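You operate a simulated robot arm through the tools that you are given. There is no shell and no other tool. Be economical: measure what you need, move in short steps, check, and stop when the job is done.

You run a simulated robot arm. Do the job below in one go: nothing can be reset, and whatever is moved stays where it is left.

Task
Level the silver plate by its dial, lock it and stand the cream cover sheet's inserts on it, fanned.
Fine: the red lock knob frees and locks the black knob; fan them on the rubber bar.
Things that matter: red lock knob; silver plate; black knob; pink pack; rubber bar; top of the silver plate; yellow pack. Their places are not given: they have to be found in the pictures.

It is judged by the outcome, as a careful person would: the job done as asked, and still so three seconds after it is handed in. It fails if anything else is knocked over, pushed out of place, dropped, spilled or broken. A push-on lid holds only when it is set on centred and level and pressed home; a screw cap is set on level and turned clockwise until tight.

Robot
A 6-joint arm with a two-finger parallel gripper, fixed in place. Base frame: the origin is at the foot of the arm, x ahead of it, y to its left, z up; the work surface is at about z = 78. Units: cm, rad, N and s.
With the tool pointing down near the work surface it reaches from about 26 to 68 cm from the base axis. Its first joint turns from -1.152 to 1.152 rad. Payload 2.9 kg.
Tool frame: the origin (TCP) lies between the finger pads and is the grasp point; the fingertips stand 3 cm ahead of it; z points along the fingers, y is the line along which they close. Largest opening 11 cm; finger width 2, thickness 1; the body of the gripper, 4.8 by 11.2 cm, starts 5.5 cm behind the TCP.
Orientation is told as [roll, pitch, yaw] about the base's x, y, z axes, in that order, counted from this pose: with the fingers straight down and closing along the base's y, the tool's x points along the base's -x, its y along +y and its z along -z.

Tools
- The arm moves only by the tool arm_command. Its argument "moves" is a list of rows, each a list of 7 numbers: the shift along the base's x, y, z in units of 20 mm (1.0 is 20 mm), then the turn, a rotation vector about the base's x, y, z in units of 4 degrees (1.0 is 4 degrees), then the gripper command, from -1 (fully open) to 1 (shut), values between in proportion. In form: [[x, y, z, ax, ay, az, gripper], ...]. A call has 1 to 8 rows; each row shifts and turns the commanded pose from where the row before left it. A call with a number of a shift or a turn outside -1 to 1 is refused whole. Rows are played at 5 a second. More than 5 cm and 0.15 rad between two rows, or a gripper value outside its range, and nothing of the call is played. A pose out of reach is approached as far as the arm can. The call stops where the force on the tool passes 50 N (or 10 N more than at its start, if that is more) or the arm is blocked; 0.2 s more then pass. The fingers move at their own pace (about 10.8 cm/s each) and stop on an object; they squeeze with about 30 N. The grip force told is the motor's: it shows also when the fingers shut on nothing. Time passes only in rows, and 0.2 s behind the last, so rows that do not move let the fingers close. It gives the time, the measured TCP pose, the force on the tool (base axes), the opening and the grip force at its end, in the units of the frame above (readings bear some noise), and new pictures: "show" is both (left out), scene, wrist or none.
- Cameras (640 x 400 px; columns grow to the right, rows downward): "scene" is fixed at [5.49, 41.85, 139.03]; the picture's right is [-0.91, -0.41, 0.00], its down [-0.20, 0.46, -0.86] and it looks along [0.35, -0.79, -0.50] (base axes); focal length 352 px, centre (320, 200). "wrist" rides on the gripper at [-3.6, 0, -5.7] in the tool frame; the picture's right is [0.00, -1.00, 0.00], its down [0.97, 0.00, -0.24] and it looks along [0.24, 0.00, 0.97] (tool axes); focal length 218 px, centre (320, 200).
- locate(camera, pixels): for up to 12 pixels [column, row] of the newest picture of that camera ("zoom" is the newest enlarged one), the place [x, y, z] in the base frame of the surface seen there, good to about 0.2 cm. The clock stands still meanwhile.
- enlarge(camera, box): a new picture of the part [left, top, right, bottom] of that camera's present view, enlarged. The clock stands still meanwhile.
- hand_in(): hands the job in; it is judged then, once.

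Go step by step. Measure first, check grasps and placings, and put right what went wrong. The budget is 80 turns and 120 pictures, counting those below and the enlarged ones. Unless the task says otherwise, let go and move clear before handing in, and close with one line.

The tools are called after "Call:" as a command line: name --pt "numbers of a row" for each row, then --argument value for the rest, lists and objects as JSON in quotes. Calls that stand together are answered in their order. arm_command: Moves the arm, as the interface text tells. Its arguments: {"type":"object","properties":{"moves":{"type":"array","items":{"type":"array","items":{"type":"number"}}},"show":{"type":"string","enum":["both","scene","wrist","none"]}},"required":["moves"]} The other tools are called the same way: locate (camera, pixels) gives the place of the surface under pixels of a picture; enlarge (camera, box) takes an enlarged picture of a part of a camera's view; hand_in () hands the job in.

At the start:

```text
t: 0.0
tcp_pos: [36.9, -15.53, 114.35]
ee_rot: [0.001, 0.0, 0.001]
ft_force: [1.4, -1.1, -0.7]
gripper_width: 11.02
grasp_force: 0.1
```

scene: 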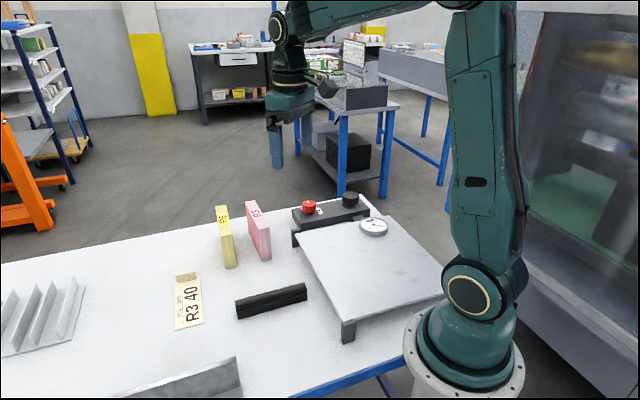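
wrist: 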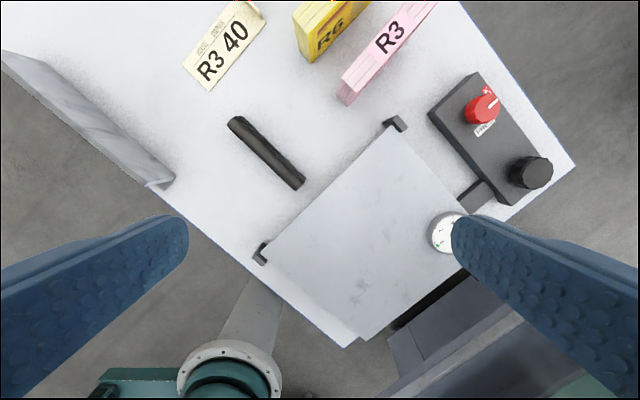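

The scene shows the plate with a dial near (373,226), the red and black knobs near (309,206) and (350,199), the packs at (226,236) and (258,230), and the cream sheet at (189,300). I'll enlarge these to read them.

Call:
enlarge --camera "scene" --box '[160, 190, 320, 340]'

Call:
enlarge --camera "scene" --box '[285, 180, 405, 255]'

Call:
enlarge --camera "wrist" --box '[180, 0, 440, 110]'

Call:
enlarge --camera "wrist" --box '[400, 70, 580, 260]'

Call:
locate --camera "wrist" --pixels '[[484, 108], [525, 170], [446, 232], [390, 135], [270, 250], [237, 123], [296, 183], [365, 335], [390, 40], [330, 35], [225, 45], [480, 198]]'

Call:
locate --camera "scene" --pixels '[[309, 202], [350, 194], [373, 226], [222, 210], [227, 250], [254, 206], [262, 240], [302, 235], [345, 318], [440, 290], [370, 270], [395, 220]]'

```text
2.67 times, centred on (240, 265) of scene
```

zoom: 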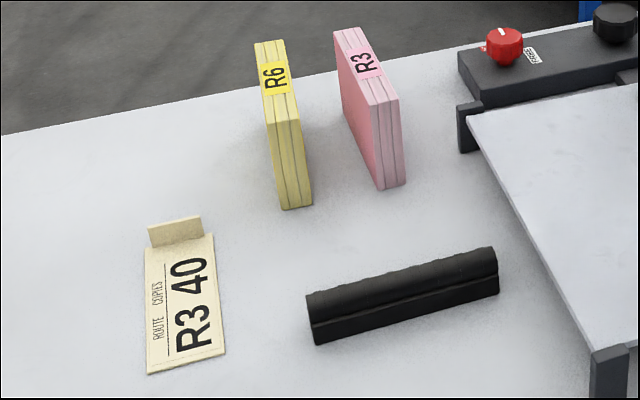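

```text
5.33 times, centred on (345, 218) of scene
```

zoom: 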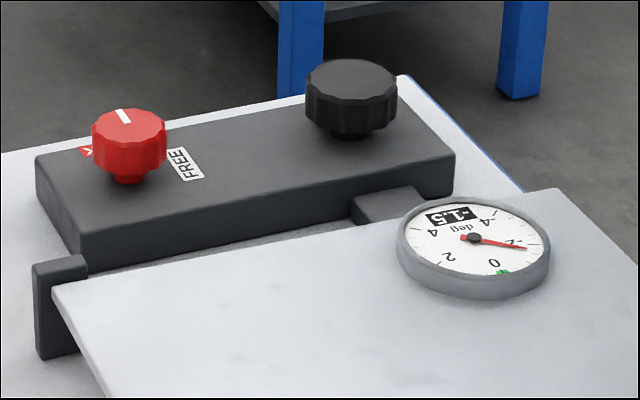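

```text
2.46 times, centred on (310, 55) of wrist
```

zoom: 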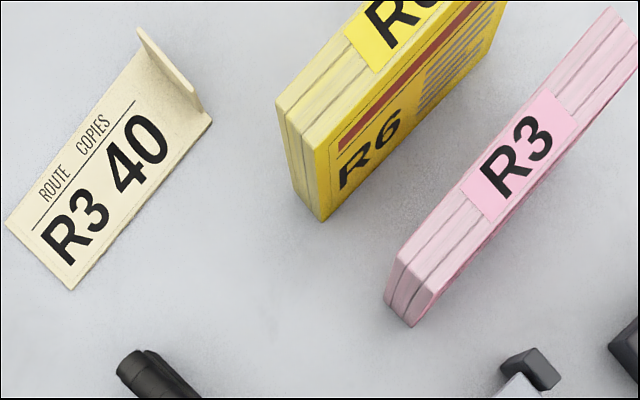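

```text
2.11 times, centred on (490, 165) of wrist
```

zoom: 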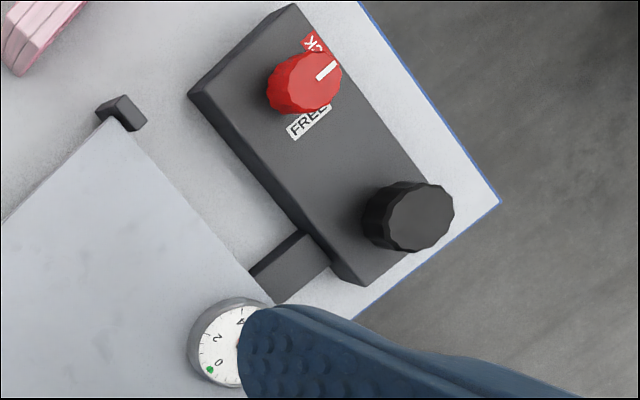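

```text
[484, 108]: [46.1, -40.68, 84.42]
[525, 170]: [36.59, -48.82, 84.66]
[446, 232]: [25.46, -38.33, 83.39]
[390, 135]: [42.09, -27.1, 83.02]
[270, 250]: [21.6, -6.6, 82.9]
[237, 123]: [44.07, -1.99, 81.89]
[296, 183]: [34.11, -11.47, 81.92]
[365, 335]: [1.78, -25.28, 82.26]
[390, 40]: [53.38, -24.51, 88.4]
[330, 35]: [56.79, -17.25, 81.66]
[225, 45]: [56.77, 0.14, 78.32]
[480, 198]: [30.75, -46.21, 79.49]
```

```text
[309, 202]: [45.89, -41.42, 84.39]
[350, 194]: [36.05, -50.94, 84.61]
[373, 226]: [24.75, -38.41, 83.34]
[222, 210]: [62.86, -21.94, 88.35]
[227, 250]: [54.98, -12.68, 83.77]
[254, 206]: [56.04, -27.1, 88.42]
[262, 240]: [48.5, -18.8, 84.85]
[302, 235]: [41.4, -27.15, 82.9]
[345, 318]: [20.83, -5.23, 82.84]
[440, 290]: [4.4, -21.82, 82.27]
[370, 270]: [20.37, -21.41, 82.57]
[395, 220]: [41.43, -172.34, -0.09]
```

The sheet reads "R3 40", so the pink R3 pack is the one to use. The dial reads -1.5 deg. I'll move the wrist over the knob box to read the red knob's pointer.

Call:
arm_command --pt "0.17 -0.95 -0.3 0 0 0 -1" --pt "0.17 -0.95 -0.3 0 0 0 -1" --pt "0.17 -0.95 -0.3 0 0 0 -1" --pt "0.17 -0.95 -0.3 0 0 0 -1" --pt "0.17 -0.95 -0.3 0 0 0 -1" --pt "0.17 -0.95 -0.3 0 0 0 -1" --pt "0.17 -0.95 -0.3 0 0 0 -1" --pt "0.17 -0.95 -0.3 0 0 0 -1" --show "none"

Call:
arm_command --pt "0.17 -0.95 -0.3 0 0 0 -1" --pt "0.17 -0.95 -0.3 0 0 0 -1" --pt "0.17 -0.95 -0.3 0 0 0 -1" --pt "0.17 -0.95 -0.3 0 0 0 -1" --pt "0.17 -0.95 -0.3 0 0 0 -1" --pt "0.17 -0.95 -0.3 0 0 0 -1" --pt "0 0 0 0 0 0 -1"

```text
t: 1.8
tcp_pos: [39.55, -30.98, 109.39]
ee_rot: [-0.001, 0.0, -0.002]
ft_force: [-0.1, -0.1, -0.1]
gripper_width: 11.02
grasp_force: 0.1
```

```text
t: 3.4
tcp_pos: [41.57, -42.31, 105.89]
ee_rot: [0.0, 0.0, -0.001]
ft_force: [-0.9, 0.1, -0.7]
gripper_width: 11.01
grasp_force: 0.1
```

scene: 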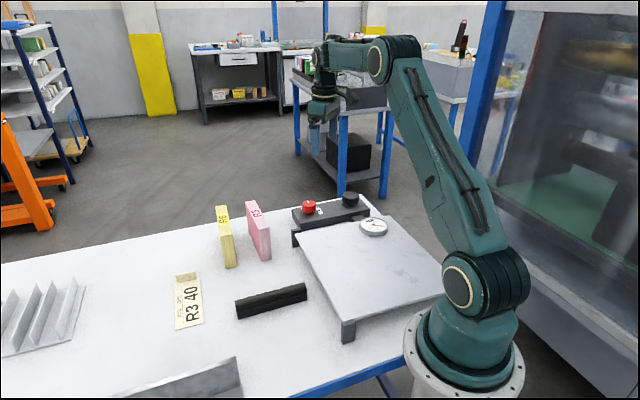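
wrist: 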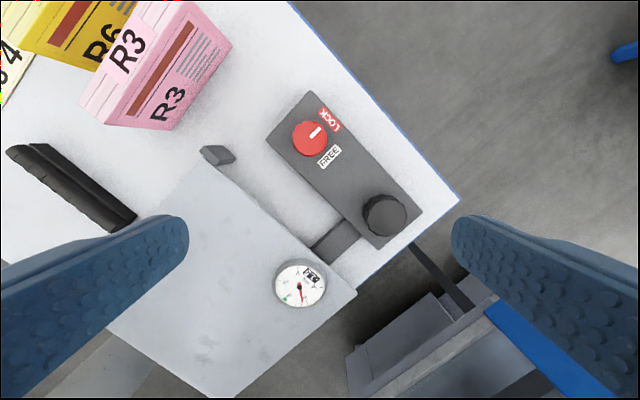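

Call:
enlarge --camera "wrist" --box '[250, 80, 430, 260]'

Call:
enlarge --camera "wrist" --box '[260, 250, 340, 320]'

Call:
locate --camera "wrist" --pixels '[[310, 138], [322, 128], [331, 119], [329, 156], [384, 215], [299, 285], [317, 96], [270, 138], [375, 243], [418, 212], [350, 180], [335, 240]]'

```text
2.22 times, centred on (340, 170) of wrist
```

zoom: 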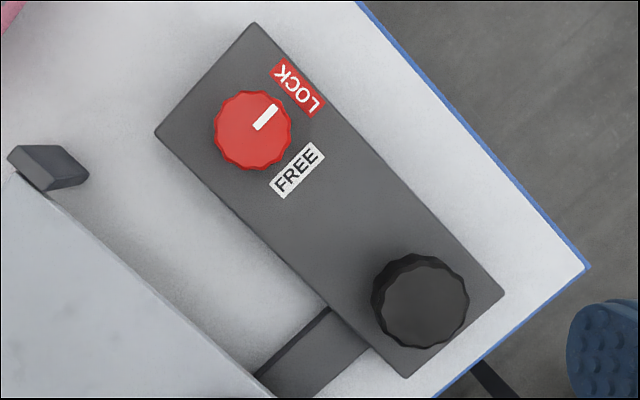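

```text
5.71 times, centred on (300, 285) of wrist
```

zoom: 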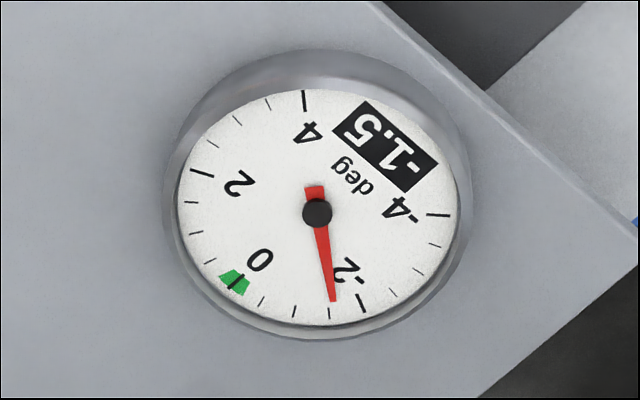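

```text
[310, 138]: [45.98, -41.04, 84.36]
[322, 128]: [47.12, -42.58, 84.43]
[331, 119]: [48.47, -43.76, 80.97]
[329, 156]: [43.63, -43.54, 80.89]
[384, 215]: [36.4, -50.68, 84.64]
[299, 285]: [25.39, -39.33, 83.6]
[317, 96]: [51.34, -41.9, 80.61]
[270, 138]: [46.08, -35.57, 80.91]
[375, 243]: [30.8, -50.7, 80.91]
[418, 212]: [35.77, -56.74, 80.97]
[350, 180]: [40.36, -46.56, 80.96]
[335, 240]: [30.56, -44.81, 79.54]
```

The pointer sits at LOCK, and FREE is about 90° clockwise from above. The red knob's centre is about (46.0,-41.05), with its top at 84.4. I'll descend on it with a part-open gripper.

Call:
arm_command --pt "0.277 0.079 -1 0 0 0 -0.3" --pt "0.277 0.079 -1 0 0 0 -0.3" --pt "0.277 0.079 -1 0 0 0 -0.3" --pt "0.277 0.079 -1 0 0 0 -0.3" --pt "0.277 0.079 -1 0 0 0 -0.3" --pt "0.277 0.079 -1 0 0 0 -0.3" --pt "0.277 0.079 -1 0 0 0 -0.3" --pt "0.277 0.079 -1 0 0 0 -0.3" --show "wrist"

```text
t: 5.2
tcp_pos: [45.83, -40.91, 90.05]
ee_rot: [0.0, 0.0, 0.0]
ft_force: [-0.3, 0.5, -0.4]
gripper_width: 7.15
grasp_force: 0.1
```

wrist: 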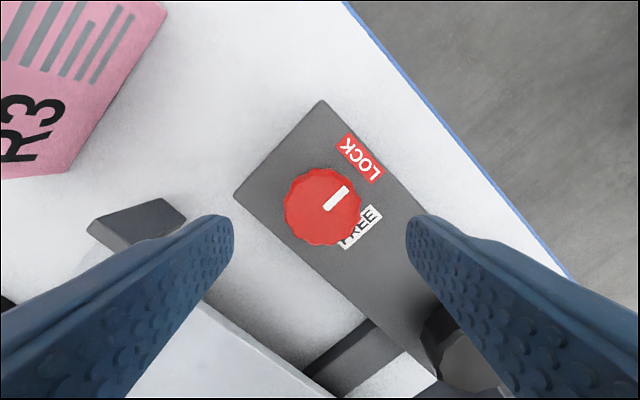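

The red knob is centred between the fingers at (323,205). I'll lower 5.3 cm and close.

Call:
arm_command --pt "0.04 -0.03 -0.9 0 0 0 -0.3" --pt "0.04 -0.03 -0.9 0 0 0 -0.3" --pt "0 0 -0.8 0 0 0 -0.3" --pt "0 0 0 0 0 0 1" --pt "0 0 0 0 0 0 1" --pt "0 0 0 0 0 0 1" --show "wrist"

```text
t: 6.6
tcp_pos: [46.2, -41.07, 84.77]
ee_rot: [-0.001, 0.001, 0.0]
ft_force: [0.8, 3.6, -0.6]
gripper_width: 4.15
grasp_force: 44.7
```

wrist: 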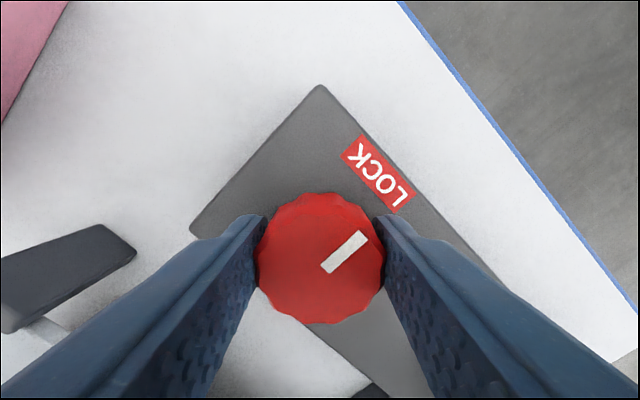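

The knob is gripped, 4.15 cm wide. I'll turn it clockwise, which is negative z rotation.

Call:
arm_command --pt "0 0 0 0 0 -1 1" --pt "0 0 0 0 0 -1 1" --pt "0 0 0 0 0 -1 1" --pt "0 0 0 0 0 -1 1" --pt "0 0 0 0 0 -1 1" --pt "0 0 0 0 0 -1 1" --pt "0 0 0 0 0 -1 1" --pt "0 0 0 0 0 -1 1" --show "wrist"

```text
t: 8.4
tcp_pos: [46.05, -41.11, 84.83]
ee_rot: [-0.001, 0.001, -0.563]
ft_force: [-15.2, 5.4, 15.3]
gripper_width: 4.11
grasp_force: 44.8
```

wrist: 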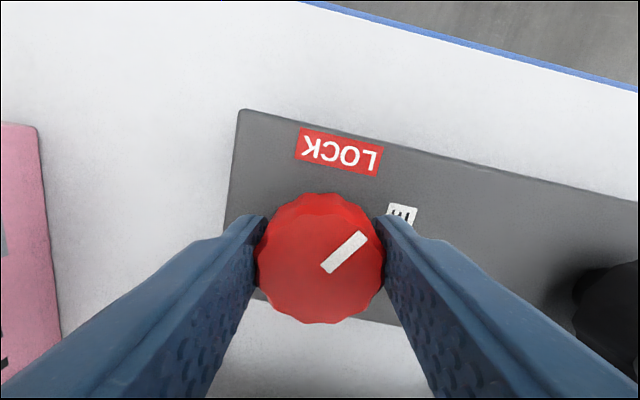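

The pointer turns with the gripper, about 32° so far. I'll continue.

Call:
arm_command --pt "0 0 0 0 0 -1 1" --pt "0 0 0 0 0 -1 1" --pt "0 0 0 0 0 -1 1" --pt "0 0 0 0 0 -1 1" --pt "0 0 0 0 0 -1 1" --pt "0 0 0 0 0 -1 1" --pt "0 0 0 0 0 -1 1" --pt "0 0 0 0 0 -1 1" --show "none"

Call:
arm_command --pt "0 0 0 0 0 -1 1" --pt "0 0 0 0 0 -1 1" --pt "0 0 0 0 0 -1 1" --pt "0 0 0 0 0 -1 1" --pt "0 0 0 0 0 -1 1" --pt "0 0 0 0 0 -0.5 1"

```text
t: 10.2
tcp_pos: [46.04, -41.24, 84.78]
ee_rot: [0.002, -0.002, -1.122]
ft_force: [-22.1, -8.3, 25.4]
gripper_width: 4.13
grasp_force: 45.0
```

```text
t: 11.6
tcp_pos: [45.93, -41.17, 84.71]
ee_rot: [-0.001, -0.002, -1.509]
ft_force: [-19.3, -15.5, 18.5]
gripper_width: 4.13
grasp_force: 45.1
```

scene: 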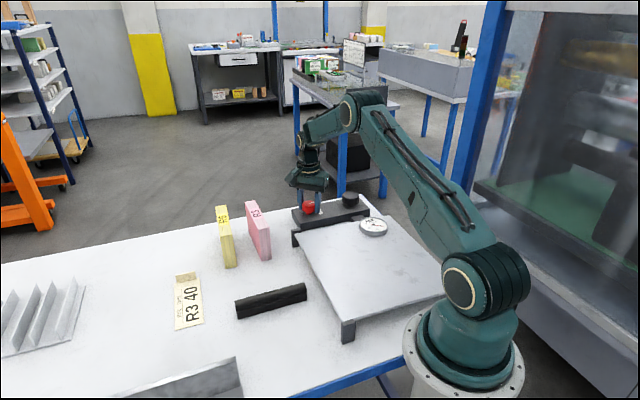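
wrist: 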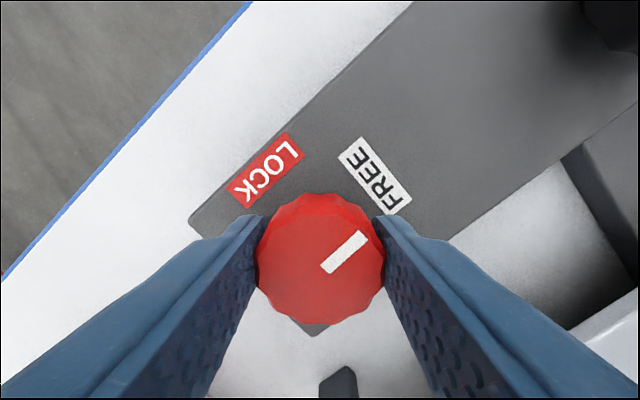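

The pointer now sits against FREE at (375,175), exactly as it sat against LOCK before. I'll release, lift and go above the black knob.

Call:
arm_command --pt "0 0 0 0 0 -0.5 1" --pt "0 0 0 0 0 0 -0.3" --pt "0 0 0 0 0 0 -0.3" --pt "0 0 1 0 0 0 -0.3" --pt "0 0 1 0 0 0 -0.3" --pt "0 0 1 0 0 0 -0.3" --pt "0 0 1 0 0 0 -0.3" --pt "0 0 0.5 0 0 0 -0.3" --show "wrist"

Call:
arm_command --pt "-0.82 -0.81 0 0 0 0 -0.3" --pt "-0.82 -0.81 0 0 0 0 -0.3" --pt "-0.82 -0.81 0 0 0 0 -0.3" --pt "-0.82 -0.81 0 0 0 0 -0.3" --pt "-0.82 -0.81 0 0 0 0 -0.3" --pt "-0.82 -0.81 0 0 0 0 -0.3" --pt "0 0 0 0 0 0 -0.3" --show "wrist"

```text
t: 13.4
tcp_pos: [46.25, -40.89, 93.68]
ee_rot: [0.0, 0.001, -1.536]
ft_force: [-0.5, -0.1, 0.1]
gripper_width: 7.15
grasp_force: 0.0
```

wrist: 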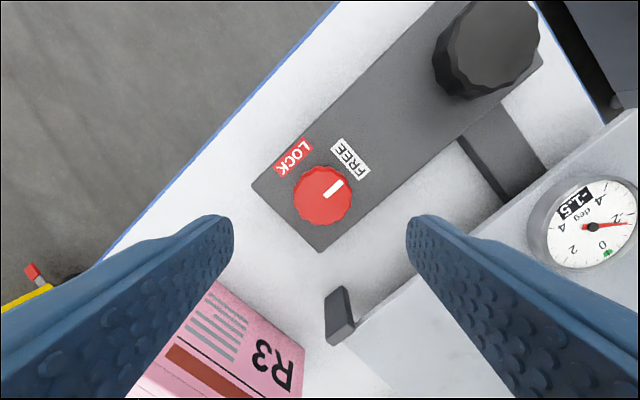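

```text
t: 15.0
tcp_pos: [36.21, -50.72, 93.76]
ee_rot: [0.0, 0.0, -1.536]
ft_force: [0.3, -0.3, -0.1]
gripper_width: 7.16
grasp_force: 0.2
```

wrist: 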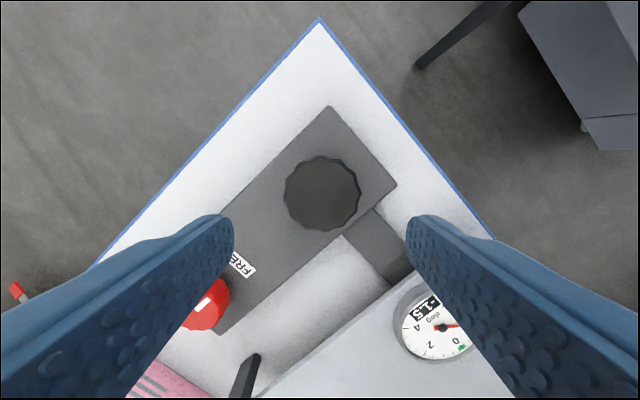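

The black knob is centred at (322,193). I'll lower 8.9 cm and grip it.

Call:
arm_command --pt "0 0 -0.9 0 0 0 -0.3" --pt "0 0 -0.9 0 0 0 -0.3" --pt "0 0 -0.9 0 0 0 -0.3" --pt "0 0 -0.9 0 0 0 -0.3" --pt "0 0 -0.83 0 0 0 -0.3" --pt "0 0 0 0 0 0 1" --pt "0 0 0 0 0 0 1" --pt "0 0 0 0 0 0 1" --show "wrist"

Call:
enlarge --camera "scene" --box '[285, 180, 405, 255]'

```text
t: 16.8
tcp_pos: [36.01, -50.8, 84.69]
ee_rot: [-0.003, 0.005, -1.54]
ft_force: [-29.4, 0.5, 5.7]
gripper_width: 5.35
grasp_force: 45.0
```

wrist: 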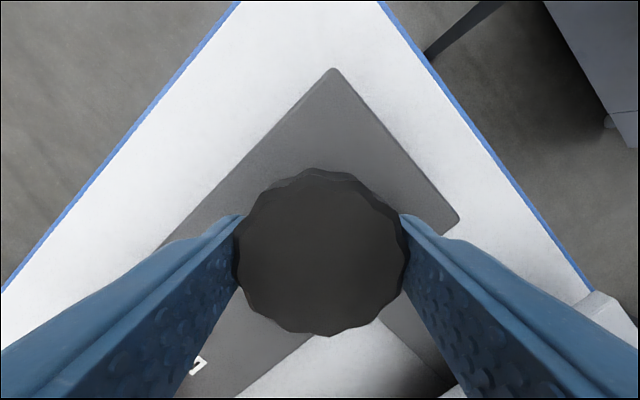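

```text
5.33 times, centred on (345, 218) of scene
```

zoom: 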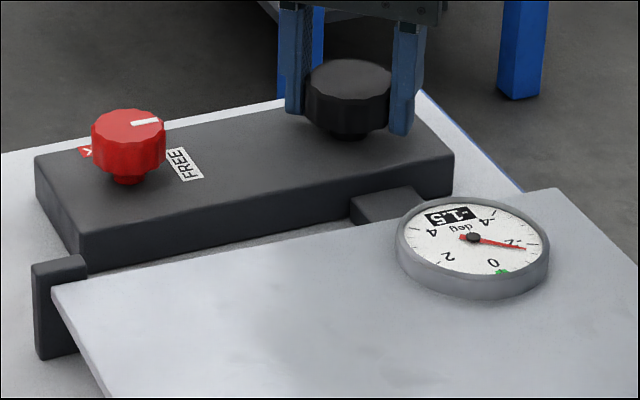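

Gripped at 5.35 cm. There is some side load along -x, so I'll shift -0.2 cm. Then I'll try turning counter-clockwise 32° and read the dial.

Call:
arm_command --pt "-0.1 0 0 0 0 0.5 1" --pt "0 0 0 0 0 1 1" --pt "0 0 0 0 0 1 1" --pt "0 0 0 0 0 1 1" --pt "0 0 0 0 0 1 1" --pt "0 0 0 0 0 1 1" --pt "0 0 0 0 0 1 1" --show "none"

Call:
enlarge --camera "scene" --box '[285, 180, 405, 255]'

```text
t: 18.4
tcp_pos: [36.05, -50.81, 84.76]
ee_rot: [0.001, 0.002, -1.085]
ft_force: [-24.0, -0.9, -10.5]
gripper_width: 5.33
grasp_force: 45.0
```

```text
5.33 times, centred on (345, 218) of scene
```

zoom: 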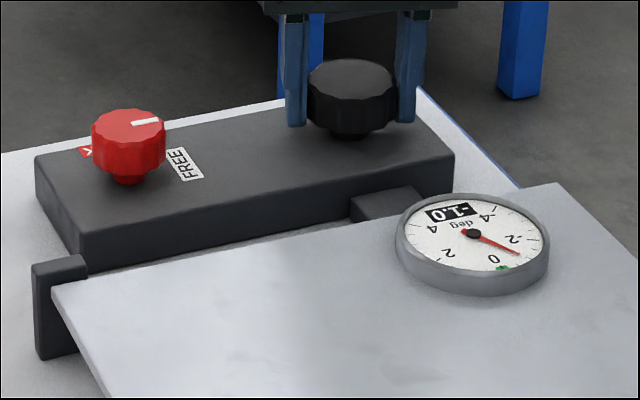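

Turning counter-clockwise moved the dial from -1.5 to -1.0 in 26°, so about 50° remains. I'll turn 40° and check.

Call:
arm_command --pt "0 0 0 0 0 1 1" --pt "0 0 0 0 0 1 1" --pt "0 0 0 0 0 1 1" --pt "0 0 0 0 0 1 1" --pt "0 0 0 0 0 1 1" --pt "0 0 0 0 0 1 1" --pt "0 0 0 0 0 1 1" --pt "0 0 0 0 0 1 1" --show "none"

Call:
arm_command --pt "0 0 0 0 0 1 1" --pt "0 0 0 0 0 1 1" --pt "0 0 0 0 0 0 1" --show "none"

Call:
enlarge --camera "scene" --box '[345, 210, 405, 248]'

```text
t: 20.2
tcp_pos: [36.04, -50.97, 84.74]
ee_rot: [0.0, -0.001, -0.527]
ft_force: [-15.1, -13.8, -19.5]
gripper_width: 5.35
grasp_force: 45.1
```

```text
t: 21.0
tcp_pos: [36.01, -50.83, 84.76]
ee_rot: [0.001, 0.001, -0.384]
ft_force: [-15.9, -12.9, -18.4]
gripper_width: 5.36
grasp_force: 45.1
```

```text
10.53 times, centred on (375, 229) of scene
```

zoom: 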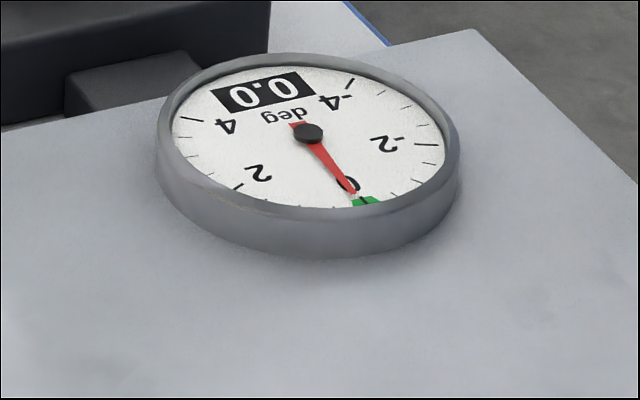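

The dial reads 0.0 with the needle at the green mark. I'll let go, lift, and go back to the red knob at the starting yaw of about -88°.

Call:
arm_command --pt "0 0 0 0 0 0 -0.3" --pt "0 0 0 0 0 0 -0.3" --pt "0 0 1 0 0 0 -0.3" --pt "0 0 1 0 0 0 -0.3" --pt "0 0 1 0 0 -0.5 -0.3" --pt "0 0 1 0 0 -1 -0.3" --pt "0 0 0.5 0 0 -1 -0.3" --show "none"

Call:
arm_command --pt "0.63 0.61 0 0 0 -1 -0.3" --pt "0.63 0.61 0 0 0 -1 -0.3" --pt "0.63 0.61 0 0 0 -1 -0.3" --pt "0.63 0.61 0 0 0 -1 -0.3" --pt "0.63 0.61 0 0 0 -1 -0.3" --pt "0.63 0.61 0 0 0 -1 -0.3" --pt "0.63 0.61 0 0 0 -1 -0.3" --pt "0.63 0.61 0 0 0 -1 -0.3" --show "none"

Call:
arm_command --pt "0 0 0 0 0 -1 -0.3" --pt "0 0 0 0 0 -1 -0.3" --pt "0 0 0 0 0 -1 -0.3" --pt "0 0 0 0 0 -1 -0.3" --pt "0 0 0 0 0 -1 -0.3" --pt "0 0 0 0 0 -1 -0.3" --pt "0 0 0 0 0 0 -0.3" --show "wrist"

```text
t: 22.6
tcp_pos: [36.13, -50.77, 94.07]
ee_rot: [0.001, 0.001, -0.559]
ft_force: [0.2, 1.6, -0.4]
gripper_width: 7.15
grasp_force: 0.0
```

```text
t: 24.4
tcp_pos: [46.25, -40.84, 93.82]
ee_rot: [0.001, 0.001, -1.12]
ft_force: [-0.9, 0.0, -0.1]
gripper_width: 7.17
grasp_force: 0.1
```

```text
t: 26.0
tcp_pos: [46.24, -41.0, 93.74]
ee_rot: [0.001, -0.001, -1.539]
ft_force: [0.0, 0.0, 0.2]
gripper_width: 7.13
grasp_force: 0.1
```

wrist: 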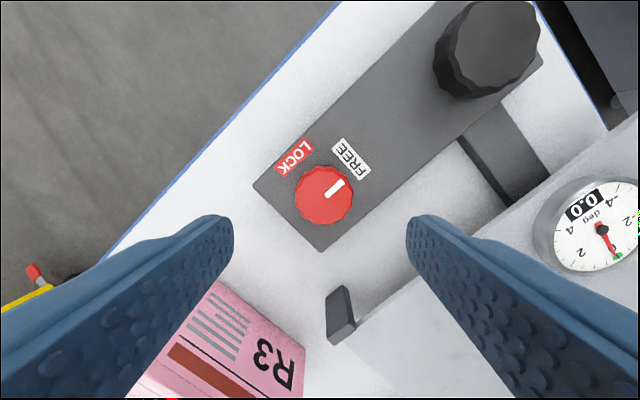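

The dial still reads 0.0 and the red knob is centred. I'll lower, grip and turn counter-clockwise to LOCK.

Call:
arm_command --pt "0 0 -0.9 0 0 0 -0.3" --pt "0 0 -0.9 0 0 0 -0.3" --pt "0 0 -0.9 0 0 0 -0.3" --pt "0 0 -0.9 0 0 0 -0.3" --pt "-0.05 -0.03 -0.88 0 0 0 -0.3" --pt "0 0 0 0 0 0 1" --pt "0 0 0 0 0 0 1" --pt "0 0 0 0 0 0 1" --show "none"

Call:
arm_command --pt "0 0 0 0 0 1 1" --pt "0 0 0 0 0 1 1" --pt "0 0 0 0 0 1 1" --pt "0 0 0 0 0 1 1" --pt "0 0 0 0 0 1 1" --pt "0 0 0 0 0 1 1" --pt "0 0 0 0 0 1 1" --pt "0 0 0 0 0 1 1" --show "none"

Call:
arm_command --pt "0 0 0 0 0 1 1" --pt "0 0 0 0 0 1 1" --pt "0 0 0 0 0 1 1" --pt "0 0 0 0 0 1 1" --pt "0 0 0 0 0 1 1" --pt "0 0 0 0 0 1 1" --pt "0 0 0 0 0 1 1" --pt "0 0 0 0 0 1 1" --show "none"

Call:
arm_command --pt "0 0 0 0 0 1 1" --pt "0 0 0 0 0 1 1" --pt "0 0 0 0 0 1 1" --pt "0 0 0 0 0 1 1" --pt "0 0 0 0 0 1 1" --pt "0 0 0 0 0 1 1" --show "wrist"

```text
t: 27.8
tcp_pos: [45.83, -41.22, 84.82]
ee_rot: [-0.003, 0.003, -1.538]
ft_force: [-13.0, 0.9, 1.5]
gripper_width: 4.16
grasp_force: 45.1
```

```text
t: 29.6
tcp_pos: [46.03, -41.15, 84.69]
ee_rot: [0.001, 0.0, -0.979]
ft_force: [-16.4, -8.4, -12.6]
gripper_width: 4.16
grasp_force: 45.0
```

```text
t: 31.4
tcp_pos: [46.02, -41.04, 84.85]
ee_rot: [0.002, 0.003, -0.418]
ft_force: [-14.9, -4.5, -16.0]
gripper_width: 4.18
grasp_force: 44.9
```

```text
t: 32.8
tcp_pos: [46.08, -40.99, 84.81]
ee_rot: [0.002, 0.002, 0.003]
ft_force: [-10.5, 7.3, -5.1]
gripper_width: 4.13
grasp_force: 44.6
```

wrist: 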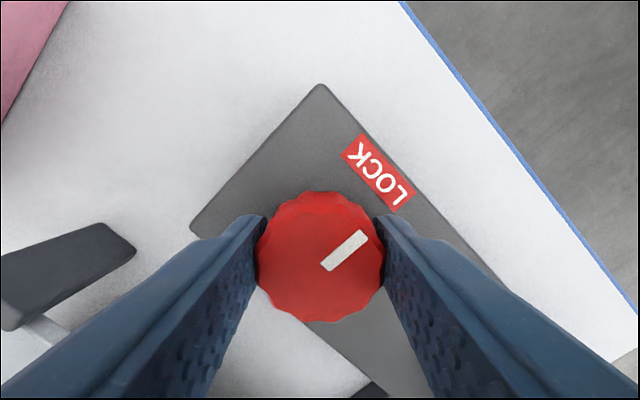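

The pointer is back exactly as it was at LOCK. I'll release, rise and view the packs and bar.

Call:
arm_command --pt "0 0 0 0 0 0 -0.3" --pt "0 0 0 0 0 0 -0.3" --pt "0 0 1 0 0 0 -0.3" --pt "0 0 1 0 0 0 -0.3" --pt "0 0 1 0 0 0 -0.3" --pt "0 0 1 0 0 0 -0.3" --pt "0 0 1 0 0 0 -0.5" --pt "0 0 1 0 0 0 -1" --show "none"

Call:
arm_command --pt "-0.3 1 1 0 0 0 -1" --pt "-0.3 1 1 0 0 0 -1" --pt "-0.3 1 1 0 0 0 -1" --pt "-0.3 1 1 0 0 0 -1" --pt "-0.3 1 1 0 0 0 -1" --pt "-0.3 1 0.5 0 0 0 -1" --pt "-0.3 1 0 0 0 0 -1" --pt "-0.3 1 0 0 0 0 -1"

```text
t: 34.6
tcp_pos: [46.18, -41.04, 96.82]
ee_rot: [-0.001, 0.001, 0.0]
ft_force: [-1.1, -1.0, 0.2]
gripper_width: 10.99
grasp_force: 0.0
```

```text
t: 36.4
tcp_pos: [41.19, -25.17, 107.81]
ee_rot: [0.0, 0.0, -0.001]
ft_force: [0.1, 0.4, 0.6]
gripper_width: 11.0
grasp_force: 0.0
```

scene: 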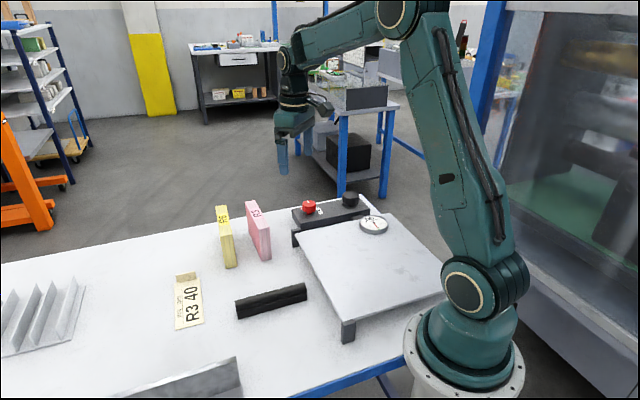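
wrist: 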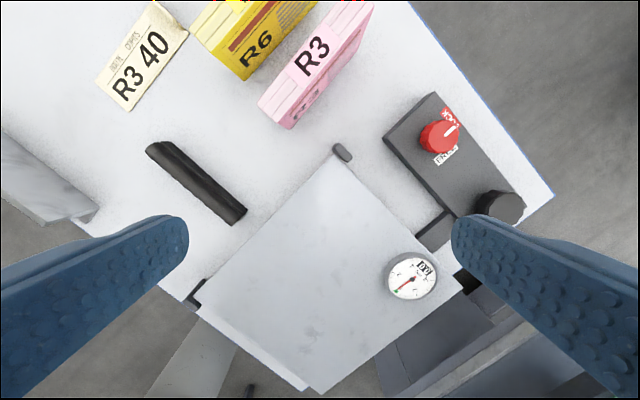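

Call:
enlarge --camera "wrist" --box '[380, 245, 450, 305]'

Call:
locate --camera "wrist" --pixels '[[262, 100], [288, 124], [348, 4], [375, 4], [315, 55], [270, 75], [150, 150], [168, 143], [230, 218], [243, 209], [180, 178], [193, 170]]'

Call:
locate --camera "wrist" --pixels '[[332, 160], [202, 300], [315, 388], [460, 285], [320, 270], [270, 230], [340, 200], [287, 127], [180, 193], [250, 80], [310, 10], [164, 150]]'

Call:
enlarge --camera "scene" --box '[200, 190, 320, 330]'

Call:
locate --camera "scene" --pixels '[[248, 204], [257, 202], [262, 222], [270, 256], [261, 259], [236, 303], [237, 317], [271, 294], [306, 284], [305, 296], [272, 306], [235, 266]]'

```text
6.67 times, centred on (415, 275) of wrist
```

zoom: 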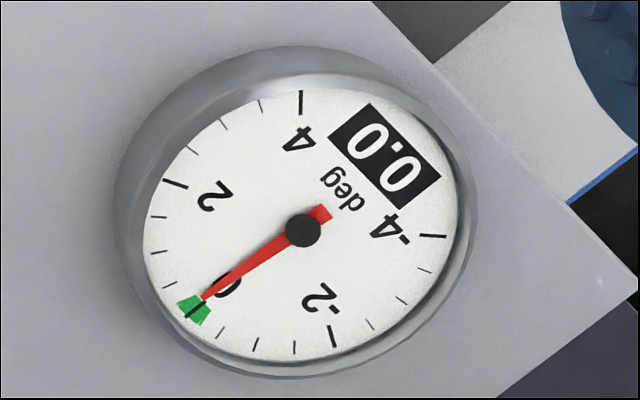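

```text
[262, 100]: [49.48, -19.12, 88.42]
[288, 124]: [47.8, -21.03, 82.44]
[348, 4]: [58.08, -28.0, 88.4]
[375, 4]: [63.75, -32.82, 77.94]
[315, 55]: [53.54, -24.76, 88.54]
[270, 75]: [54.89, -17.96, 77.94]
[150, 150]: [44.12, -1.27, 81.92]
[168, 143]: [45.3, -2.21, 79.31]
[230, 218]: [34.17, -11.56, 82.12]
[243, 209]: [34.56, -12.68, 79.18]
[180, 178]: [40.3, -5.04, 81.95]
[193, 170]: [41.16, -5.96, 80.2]
```

```text
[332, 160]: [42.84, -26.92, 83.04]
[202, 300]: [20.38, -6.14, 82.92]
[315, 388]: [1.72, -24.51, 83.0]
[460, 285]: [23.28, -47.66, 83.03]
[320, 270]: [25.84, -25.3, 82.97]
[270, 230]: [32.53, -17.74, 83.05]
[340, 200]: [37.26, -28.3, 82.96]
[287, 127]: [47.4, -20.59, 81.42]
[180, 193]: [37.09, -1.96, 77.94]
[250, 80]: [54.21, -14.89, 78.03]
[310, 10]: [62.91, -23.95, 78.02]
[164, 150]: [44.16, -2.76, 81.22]
```

```text
2.86 times, centred on (260, 260) of scene
```

zoom: 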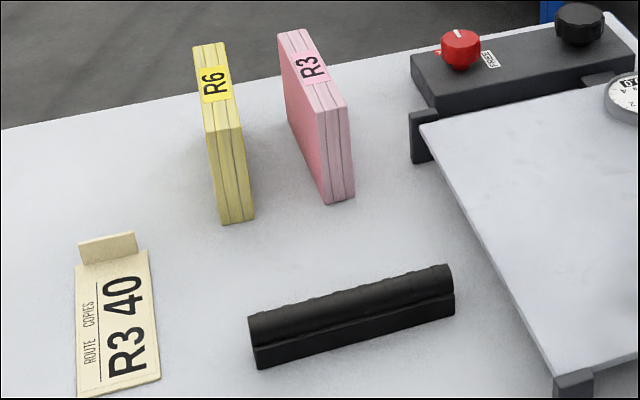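

```text
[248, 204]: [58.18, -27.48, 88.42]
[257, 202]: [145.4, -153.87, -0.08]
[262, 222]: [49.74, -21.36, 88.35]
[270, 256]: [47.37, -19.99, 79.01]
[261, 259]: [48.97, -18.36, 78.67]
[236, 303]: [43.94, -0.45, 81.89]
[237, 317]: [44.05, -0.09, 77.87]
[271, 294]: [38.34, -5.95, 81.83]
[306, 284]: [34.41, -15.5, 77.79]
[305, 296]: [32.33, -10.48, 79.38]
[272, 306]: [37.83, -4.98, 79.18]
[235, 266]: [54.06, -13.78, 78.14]
```

The dial is at 0.0, the plate corners are all at z≈83.0, and the red knob is on LOCK. The pink pack is centred near (53,-24.5) along -45°, with its top at 88.4. The rubber bar runs from (44,-1) to (34,-12), top at 82. I'll go above the pack with yaw -45°.

Call:
arm_command --pt "0.49 0.028 -0.5 0 0 -0.9375 -0.3" --pt "0.49 0.028 -0.5 0 0 -0.9375 -0.3" --pt "0.49 0.028 -0.5 0 0 -0.9375 -0.3" --pt "0.49 0.028 -0.5 0 0 -0.9375 -0.3" --pt "0.49 0.028 -0.5 0 0 -0.9375 -0.3" --pt "0.49 0.028 -0.5 0 0 -0.9375 -0.3" --show "none"

Call:
arm_command --pt "0.49 0.028 -0.5 0 0 -0.9375 -0.3" --pt "0.49 0.028 -0.5 0 0 -0.9375 -0.3" --pt "0.49 0.028 -0.5 0 0 -0.9375 -0.3" --pt "0.49 0.028 -0.5 0 0 -0.9375 -0.3" --pt "0.49 0.028 -0.5 0 0 -0.9375 -0.3" --pt "0.49 0.028 -0.5 0 0 -0.9375 -0.3" --pt "0 0 0 0 0 0 -0.3" --show "wrist"

```text
t: 37.8
tcp_pos: [47.12, -24.7, 101.81]
ee_rot: [-0.001, -0.001, -0.395]
ft_force: [-0.6, 0.3, -1.1]
gripper_width: 7.16
grasp_force: 0.1
```

```text
t: 39.4
tcp_pos: [53.12, -24.15, 95.92]
ee_rot: [0.0, 0.0, -0.787]
ft_force: [0.3, 0.1, -0.3]
gripper_width: 7.17
grasp_force: 0.0
```

wrist: 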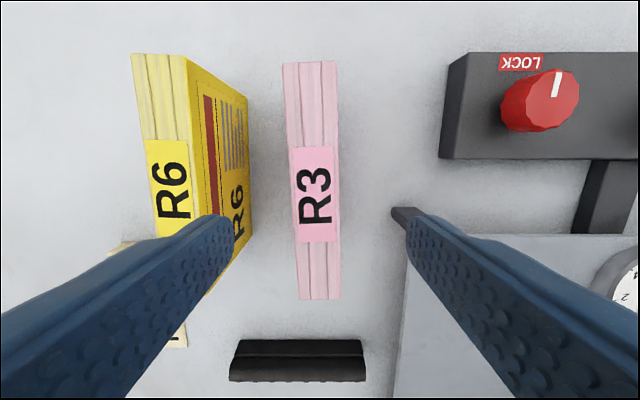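

The pink pack is between the fingers, turned about 2° and 0.3 cm to the left. I'll correct that, descend to z≈85.3 and grip.

Call:
arm_command --pt "0.14 -0.04 -0.7 0 0 0.5 -0.3" --pt "0.14 -0.04 -0.8 0 0 0 -0.3" --pt "0 0 -0.8 0 0 0 -0.3" --pt "0 0 -0.8 0 0 0 -0.3" --pt "0 0 -0.8 0 0 0 -0.3" --pt "0 0 -0.8 0 0 0 -0.3" --pt "0 0 -0.6 0 0 0 -0.3" --pt "0 0 0 0 0 0 -0.3" --show "wrist"

```text
t: 41.2
tcp_pos: [53.62, -24.55, 85.34]
ee_rot: [-0.002, 0.0, -0.751]
ft_force: [-0.7, 0.4, -0.2]
gripper_width: 7.17
grasp_force: 0.1
```

wrist: 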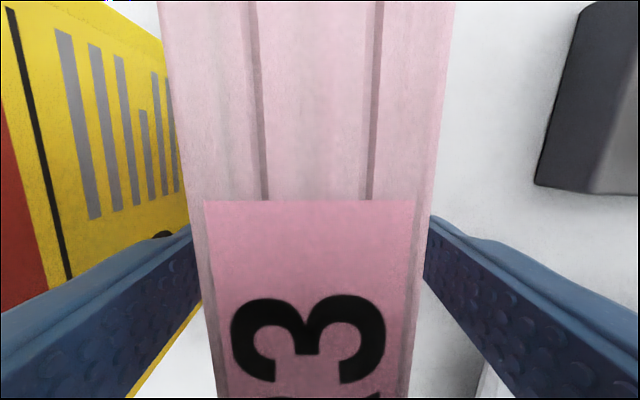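

The pack sits evenly between the fingers. I'll close on it and lift straight up.

Call:
arm_command --pt "0 0 0 0 0 0 1" --pt "0 0 0 0 0 0 1" --pt "0 0 0 0 0 0 1" --pt "0 0 0.5 0 0 0 1" --pt "0 0 1 0 0 0 1" --pt "0 0 1 0 0 0 1" --pt "0 0 1 0 0 0 1" --pt "0 0 1 0 0 0 1"

```text
t: 43.0
tcp_pos: [53.39, -24.37, 94.21]
ee_rot: [-0.001, 0.0, -0.75]
ft_force: [-0.1, -0.8, -3.4]
gripper_width: 2.97
grasp_force: 30.0
```

scene: 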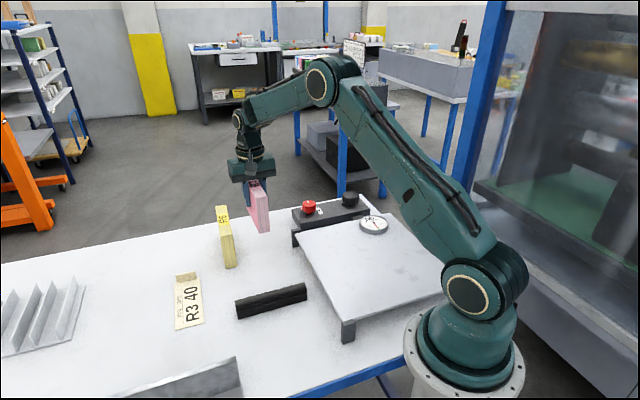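
wrist: 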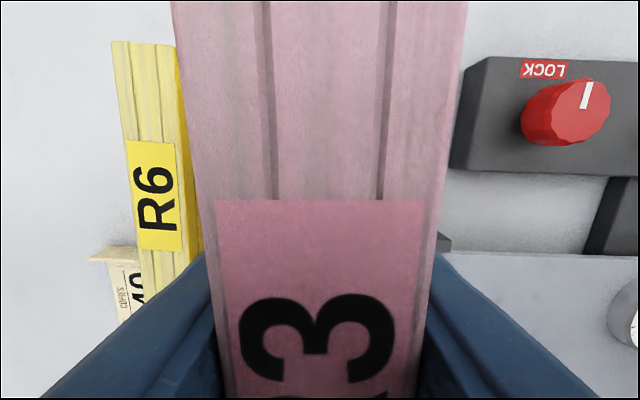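

The pack is held with a 2.97 cm grip and its bottom hangs about 7.3 cm below the TCP. I'll carry it high to the far end of the bar, crossing it at right angles, at about (41.4,-3.3).

Call:
arm_command --pt "-0.5 0.3 1 0 0 0 1" --pt "-0.7 0.7 1 0 0 0 1" --pt "-0.7 0.95 0 0 0 0 1" --pt "-0.7 0.95 0 0 0 0 1" --pt "-0.7 0.95 0 0 0 0 1" --pt "-0.7 0.95 0 0 0 0 1" --pt "-0.7 0.95 0 0 0 0 1" --pt "-0.6 0.95 0 0 0 0 1" --show "none"

Call:
arm_command --pt "-0.2 0.95 0 0 0 0 1" --pt "-0.2 0.95 0 0 0 0 1" --pt "-0.2 0.95 0 0 0 0 1" --pt "-0.2 0.95 0 0 0 0 1" --pt "0 0 -1 0 0 0 1" --pt "0 0 -1 0 0 0 1" --pt "0 0 0 0 0 0 1"

Call:
enlarge --camera "scene" --box '[200, 200, 330, 330]'

```text
t: 44.8
tcp_pos: [43.15, -11.16, 98.2]
ee_rot: [-0.001, 0.0, -0.751]
ft_force: [0.3, 0.8, -2.7]
gripper_width: 2.98
grasp_force: 29.4
```

```text
t: 46.4
tcp_pos: [41.61, -3.41, 94.19]
ee_rot: [-0.001, -0.001, -0.75]
ft_force: [0.5, 0.3, -3.3]
gripper_width: 2.97
grasp_force: 30.3
```

scene: 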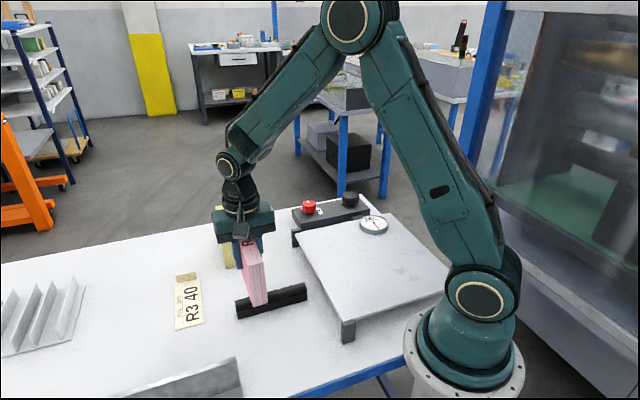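
wrist: 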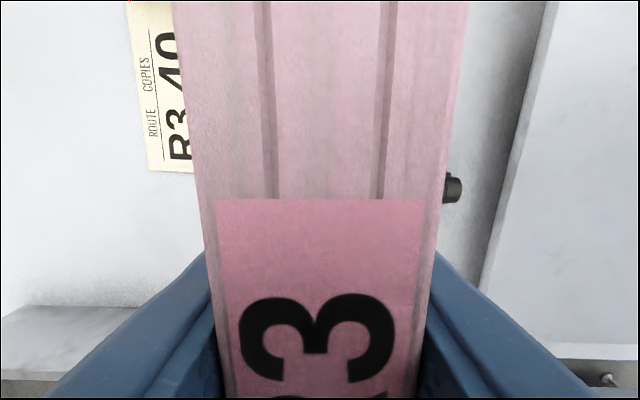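

```text
3.08 times, centred on (265, 265) of scene
```

zoom: 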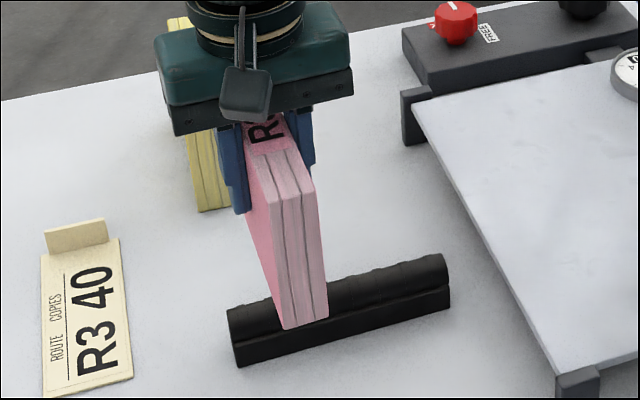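

The pack hangs across the bar near its far end. I'll lower until it touches, watching the force.

Call:
arm_command --pt "0 0 -0.8 0 0 0 1" --pt "0 0 -0.8 0 0 0 1" --pt "0 0 -0.6 0 0 0 1" --pt "0 0 -0.1 0 0 0 1" --pt "0 0 -0.1 0 0 0 1" --pt "0 0 0 0 0 0 1" --show "none"

```text
t: 47.8
tcp_pos: [41.42, -3.38, 89.3]
ee_rot: [-0.001, 0.001, -0.75]
ft_force: [-0.5, -1.3, -3.2]
gripper_width: 3.0
grasp_force: 29.9
```

Call:
arm_command --pt "0 0 -0.07 0 0 0 1" --pt "0 0 -0.07 0 0 0 1" --pt "0 0 0 0 0 0 1" --show "none"

```text
t: 48.6
tcp_pos: [41.49, -3.49, 89.28]
ee_rot: [0.0, 0.002, -0.751]
ft_force: [-3.6, -0.8, 6.6]
gripper_width: 3.0
grasp_force: 29.8
```

The bar is taking about 10 N. I'll drag the edge along the ribs toward the near end.

Call:
arm_command --pt "-0.36 -0.37 0 0 0 0 1" --pt "-0.36 -0.37 0 0 0 0 1" --pt "-0.36 -0.37 0 0 0 0 1" --pt "-0.36 -0.37 0 0 0 0 1" --pt "-0.36 -0.37 0 0 0 0 1" --pt "-0.36 -0.37 0 0 0 0 1" --pt "-0.36 -0.37 0 0 0 0 1" --pt "-0.36 -0.37 0 0 0 0 1" --show "wrist"

Call:
enlarge --camera "scene" --box '[200, 200, 330, 330]'

```text
t: 50.4
tcp_pos: [35.67, -9.4, 89.17]
ee_rot: [0.0, 0.001, -0.751]
ft_force: [8.8, 7.0, 12.4]
gripper_width: 2.99
grasp_force: 30.5
```

wrist: 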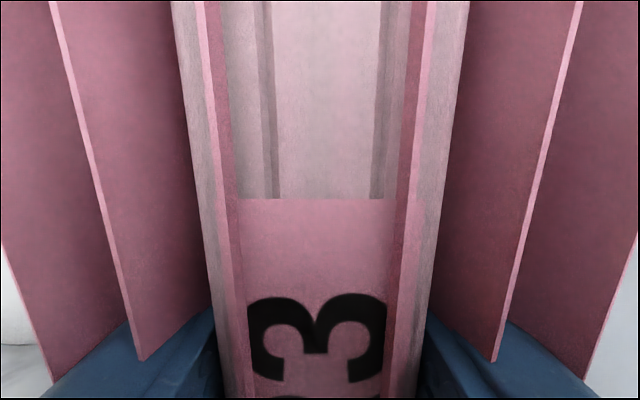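

```text
3.08 times, centred on (265, 265) of scene
```

zoom: 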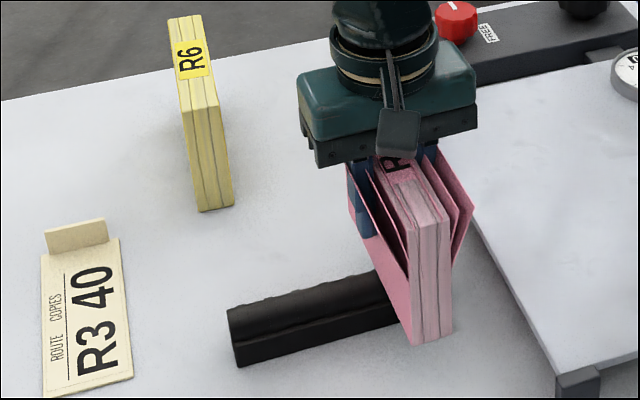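

The leaves have fanned out on both sides of the pack, so I won't drag further. I'll lift and carry it over the plate, near its centre at (23.5,-24).

Call:
arm_command --pt "0 0 0.6 0 0 0 1" --pt "0 0 1 0 0 0 1" --pt "0 0 1 0 0 0 1" --pt "0 0 0.8 0 0 0 1" --show "none"

Call:
arm_command --pt "-0.76 -0.91 0 0 0 0 1" --pt "-0.76 -0.91 0 0 0 0 1" --pt "-0.76 -0.91 0 0 0 0 1" --pt "-0.76 -0.91 0 0 0 0 1" --pt "-0.76 -0.91 0 0 0 0 1" --pt "-0.76 -0.91 0 0 0 0 1" --pt "-0.76 -0.91 0 0 0 0 1" --pt "-0.76 -0.91 0 0 0 0 1" --show "both"

```text
t: 51.4
tcp_pos: [35.65, -9.46, 96.01]
ee_rot: [0.0, 0.0, -0.751]
ft_force: [0.1, -0.5, -2.8]
gripper_width: 3.01
grasp_force: 30.0
```

```text
t: 53.2
tcp_pos: [23.44, -23.91, 96.04]
ee_rot: [-0.001, 0.0, -0.75]
ft_force: [-0.1, -0.3, -3.2]
gripper_width: 3.0
grasp_force: 29.8
```

scene: 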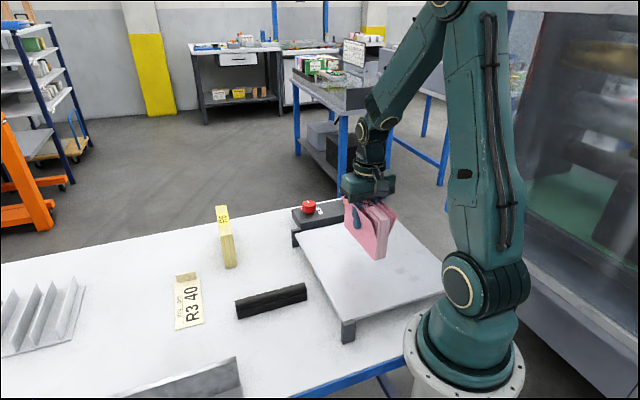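
wrist: 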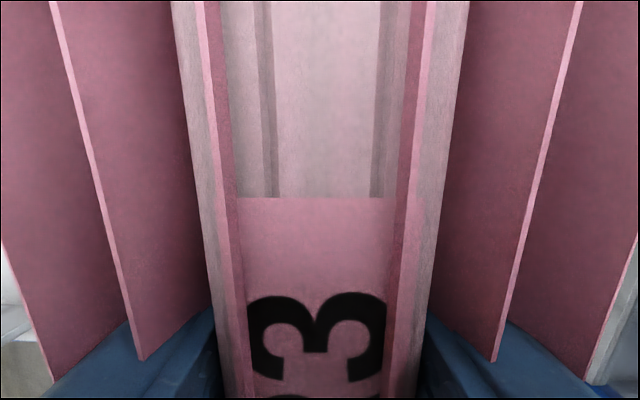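

The pack is clear of the dial. I'll lower it toward the plate; contact is expected at a TCP height of about 90.3.

Call:
arm_command --pt "0 0 -0.8 0 0 0 1" --pt "0 0 -0.8 0 0 0 1" --pt "0 0 -0.7 0 0 0 1" --pt "0 0 -0.4 0 0 0 1" --pt "0 0 -0.07 0 0 0 1" --pt "0 0 0 0 0 0 1" --show "none"

```text
t: 54.6
tcp_pos: [23.51, -23.98, 90.39]
ee_rot: [0.001, -0.001, -0.751]
ft_force: [0.4, -0.3, -2.8]
gripper_width: 3.0
grasp_force: 29.9
```

Call:
arm_command --pt "0 0 -0.04 0 0 0 1" --pt "0 0 -0.04 0 0 0 1" --pt "0 0 0 0 0 0 1" --show "none"

Call:
enlarge --camera "scene" --box '[300, 170, 440, 300]'

```text
t: 55.4
tcp_pos: [23.53, -23.92, 90.15]
ee_rot: [0.002, -0.001, -0.75]
ft_force: [-1.4, 0.9, 2.1]
gripper_width: 2.98
grasp_force: 30.1
```

```text
3.08 times, centred on (370, 235) of scene
```

zoom: 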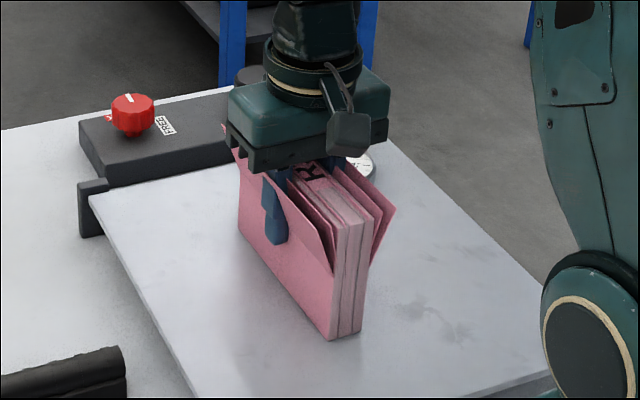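

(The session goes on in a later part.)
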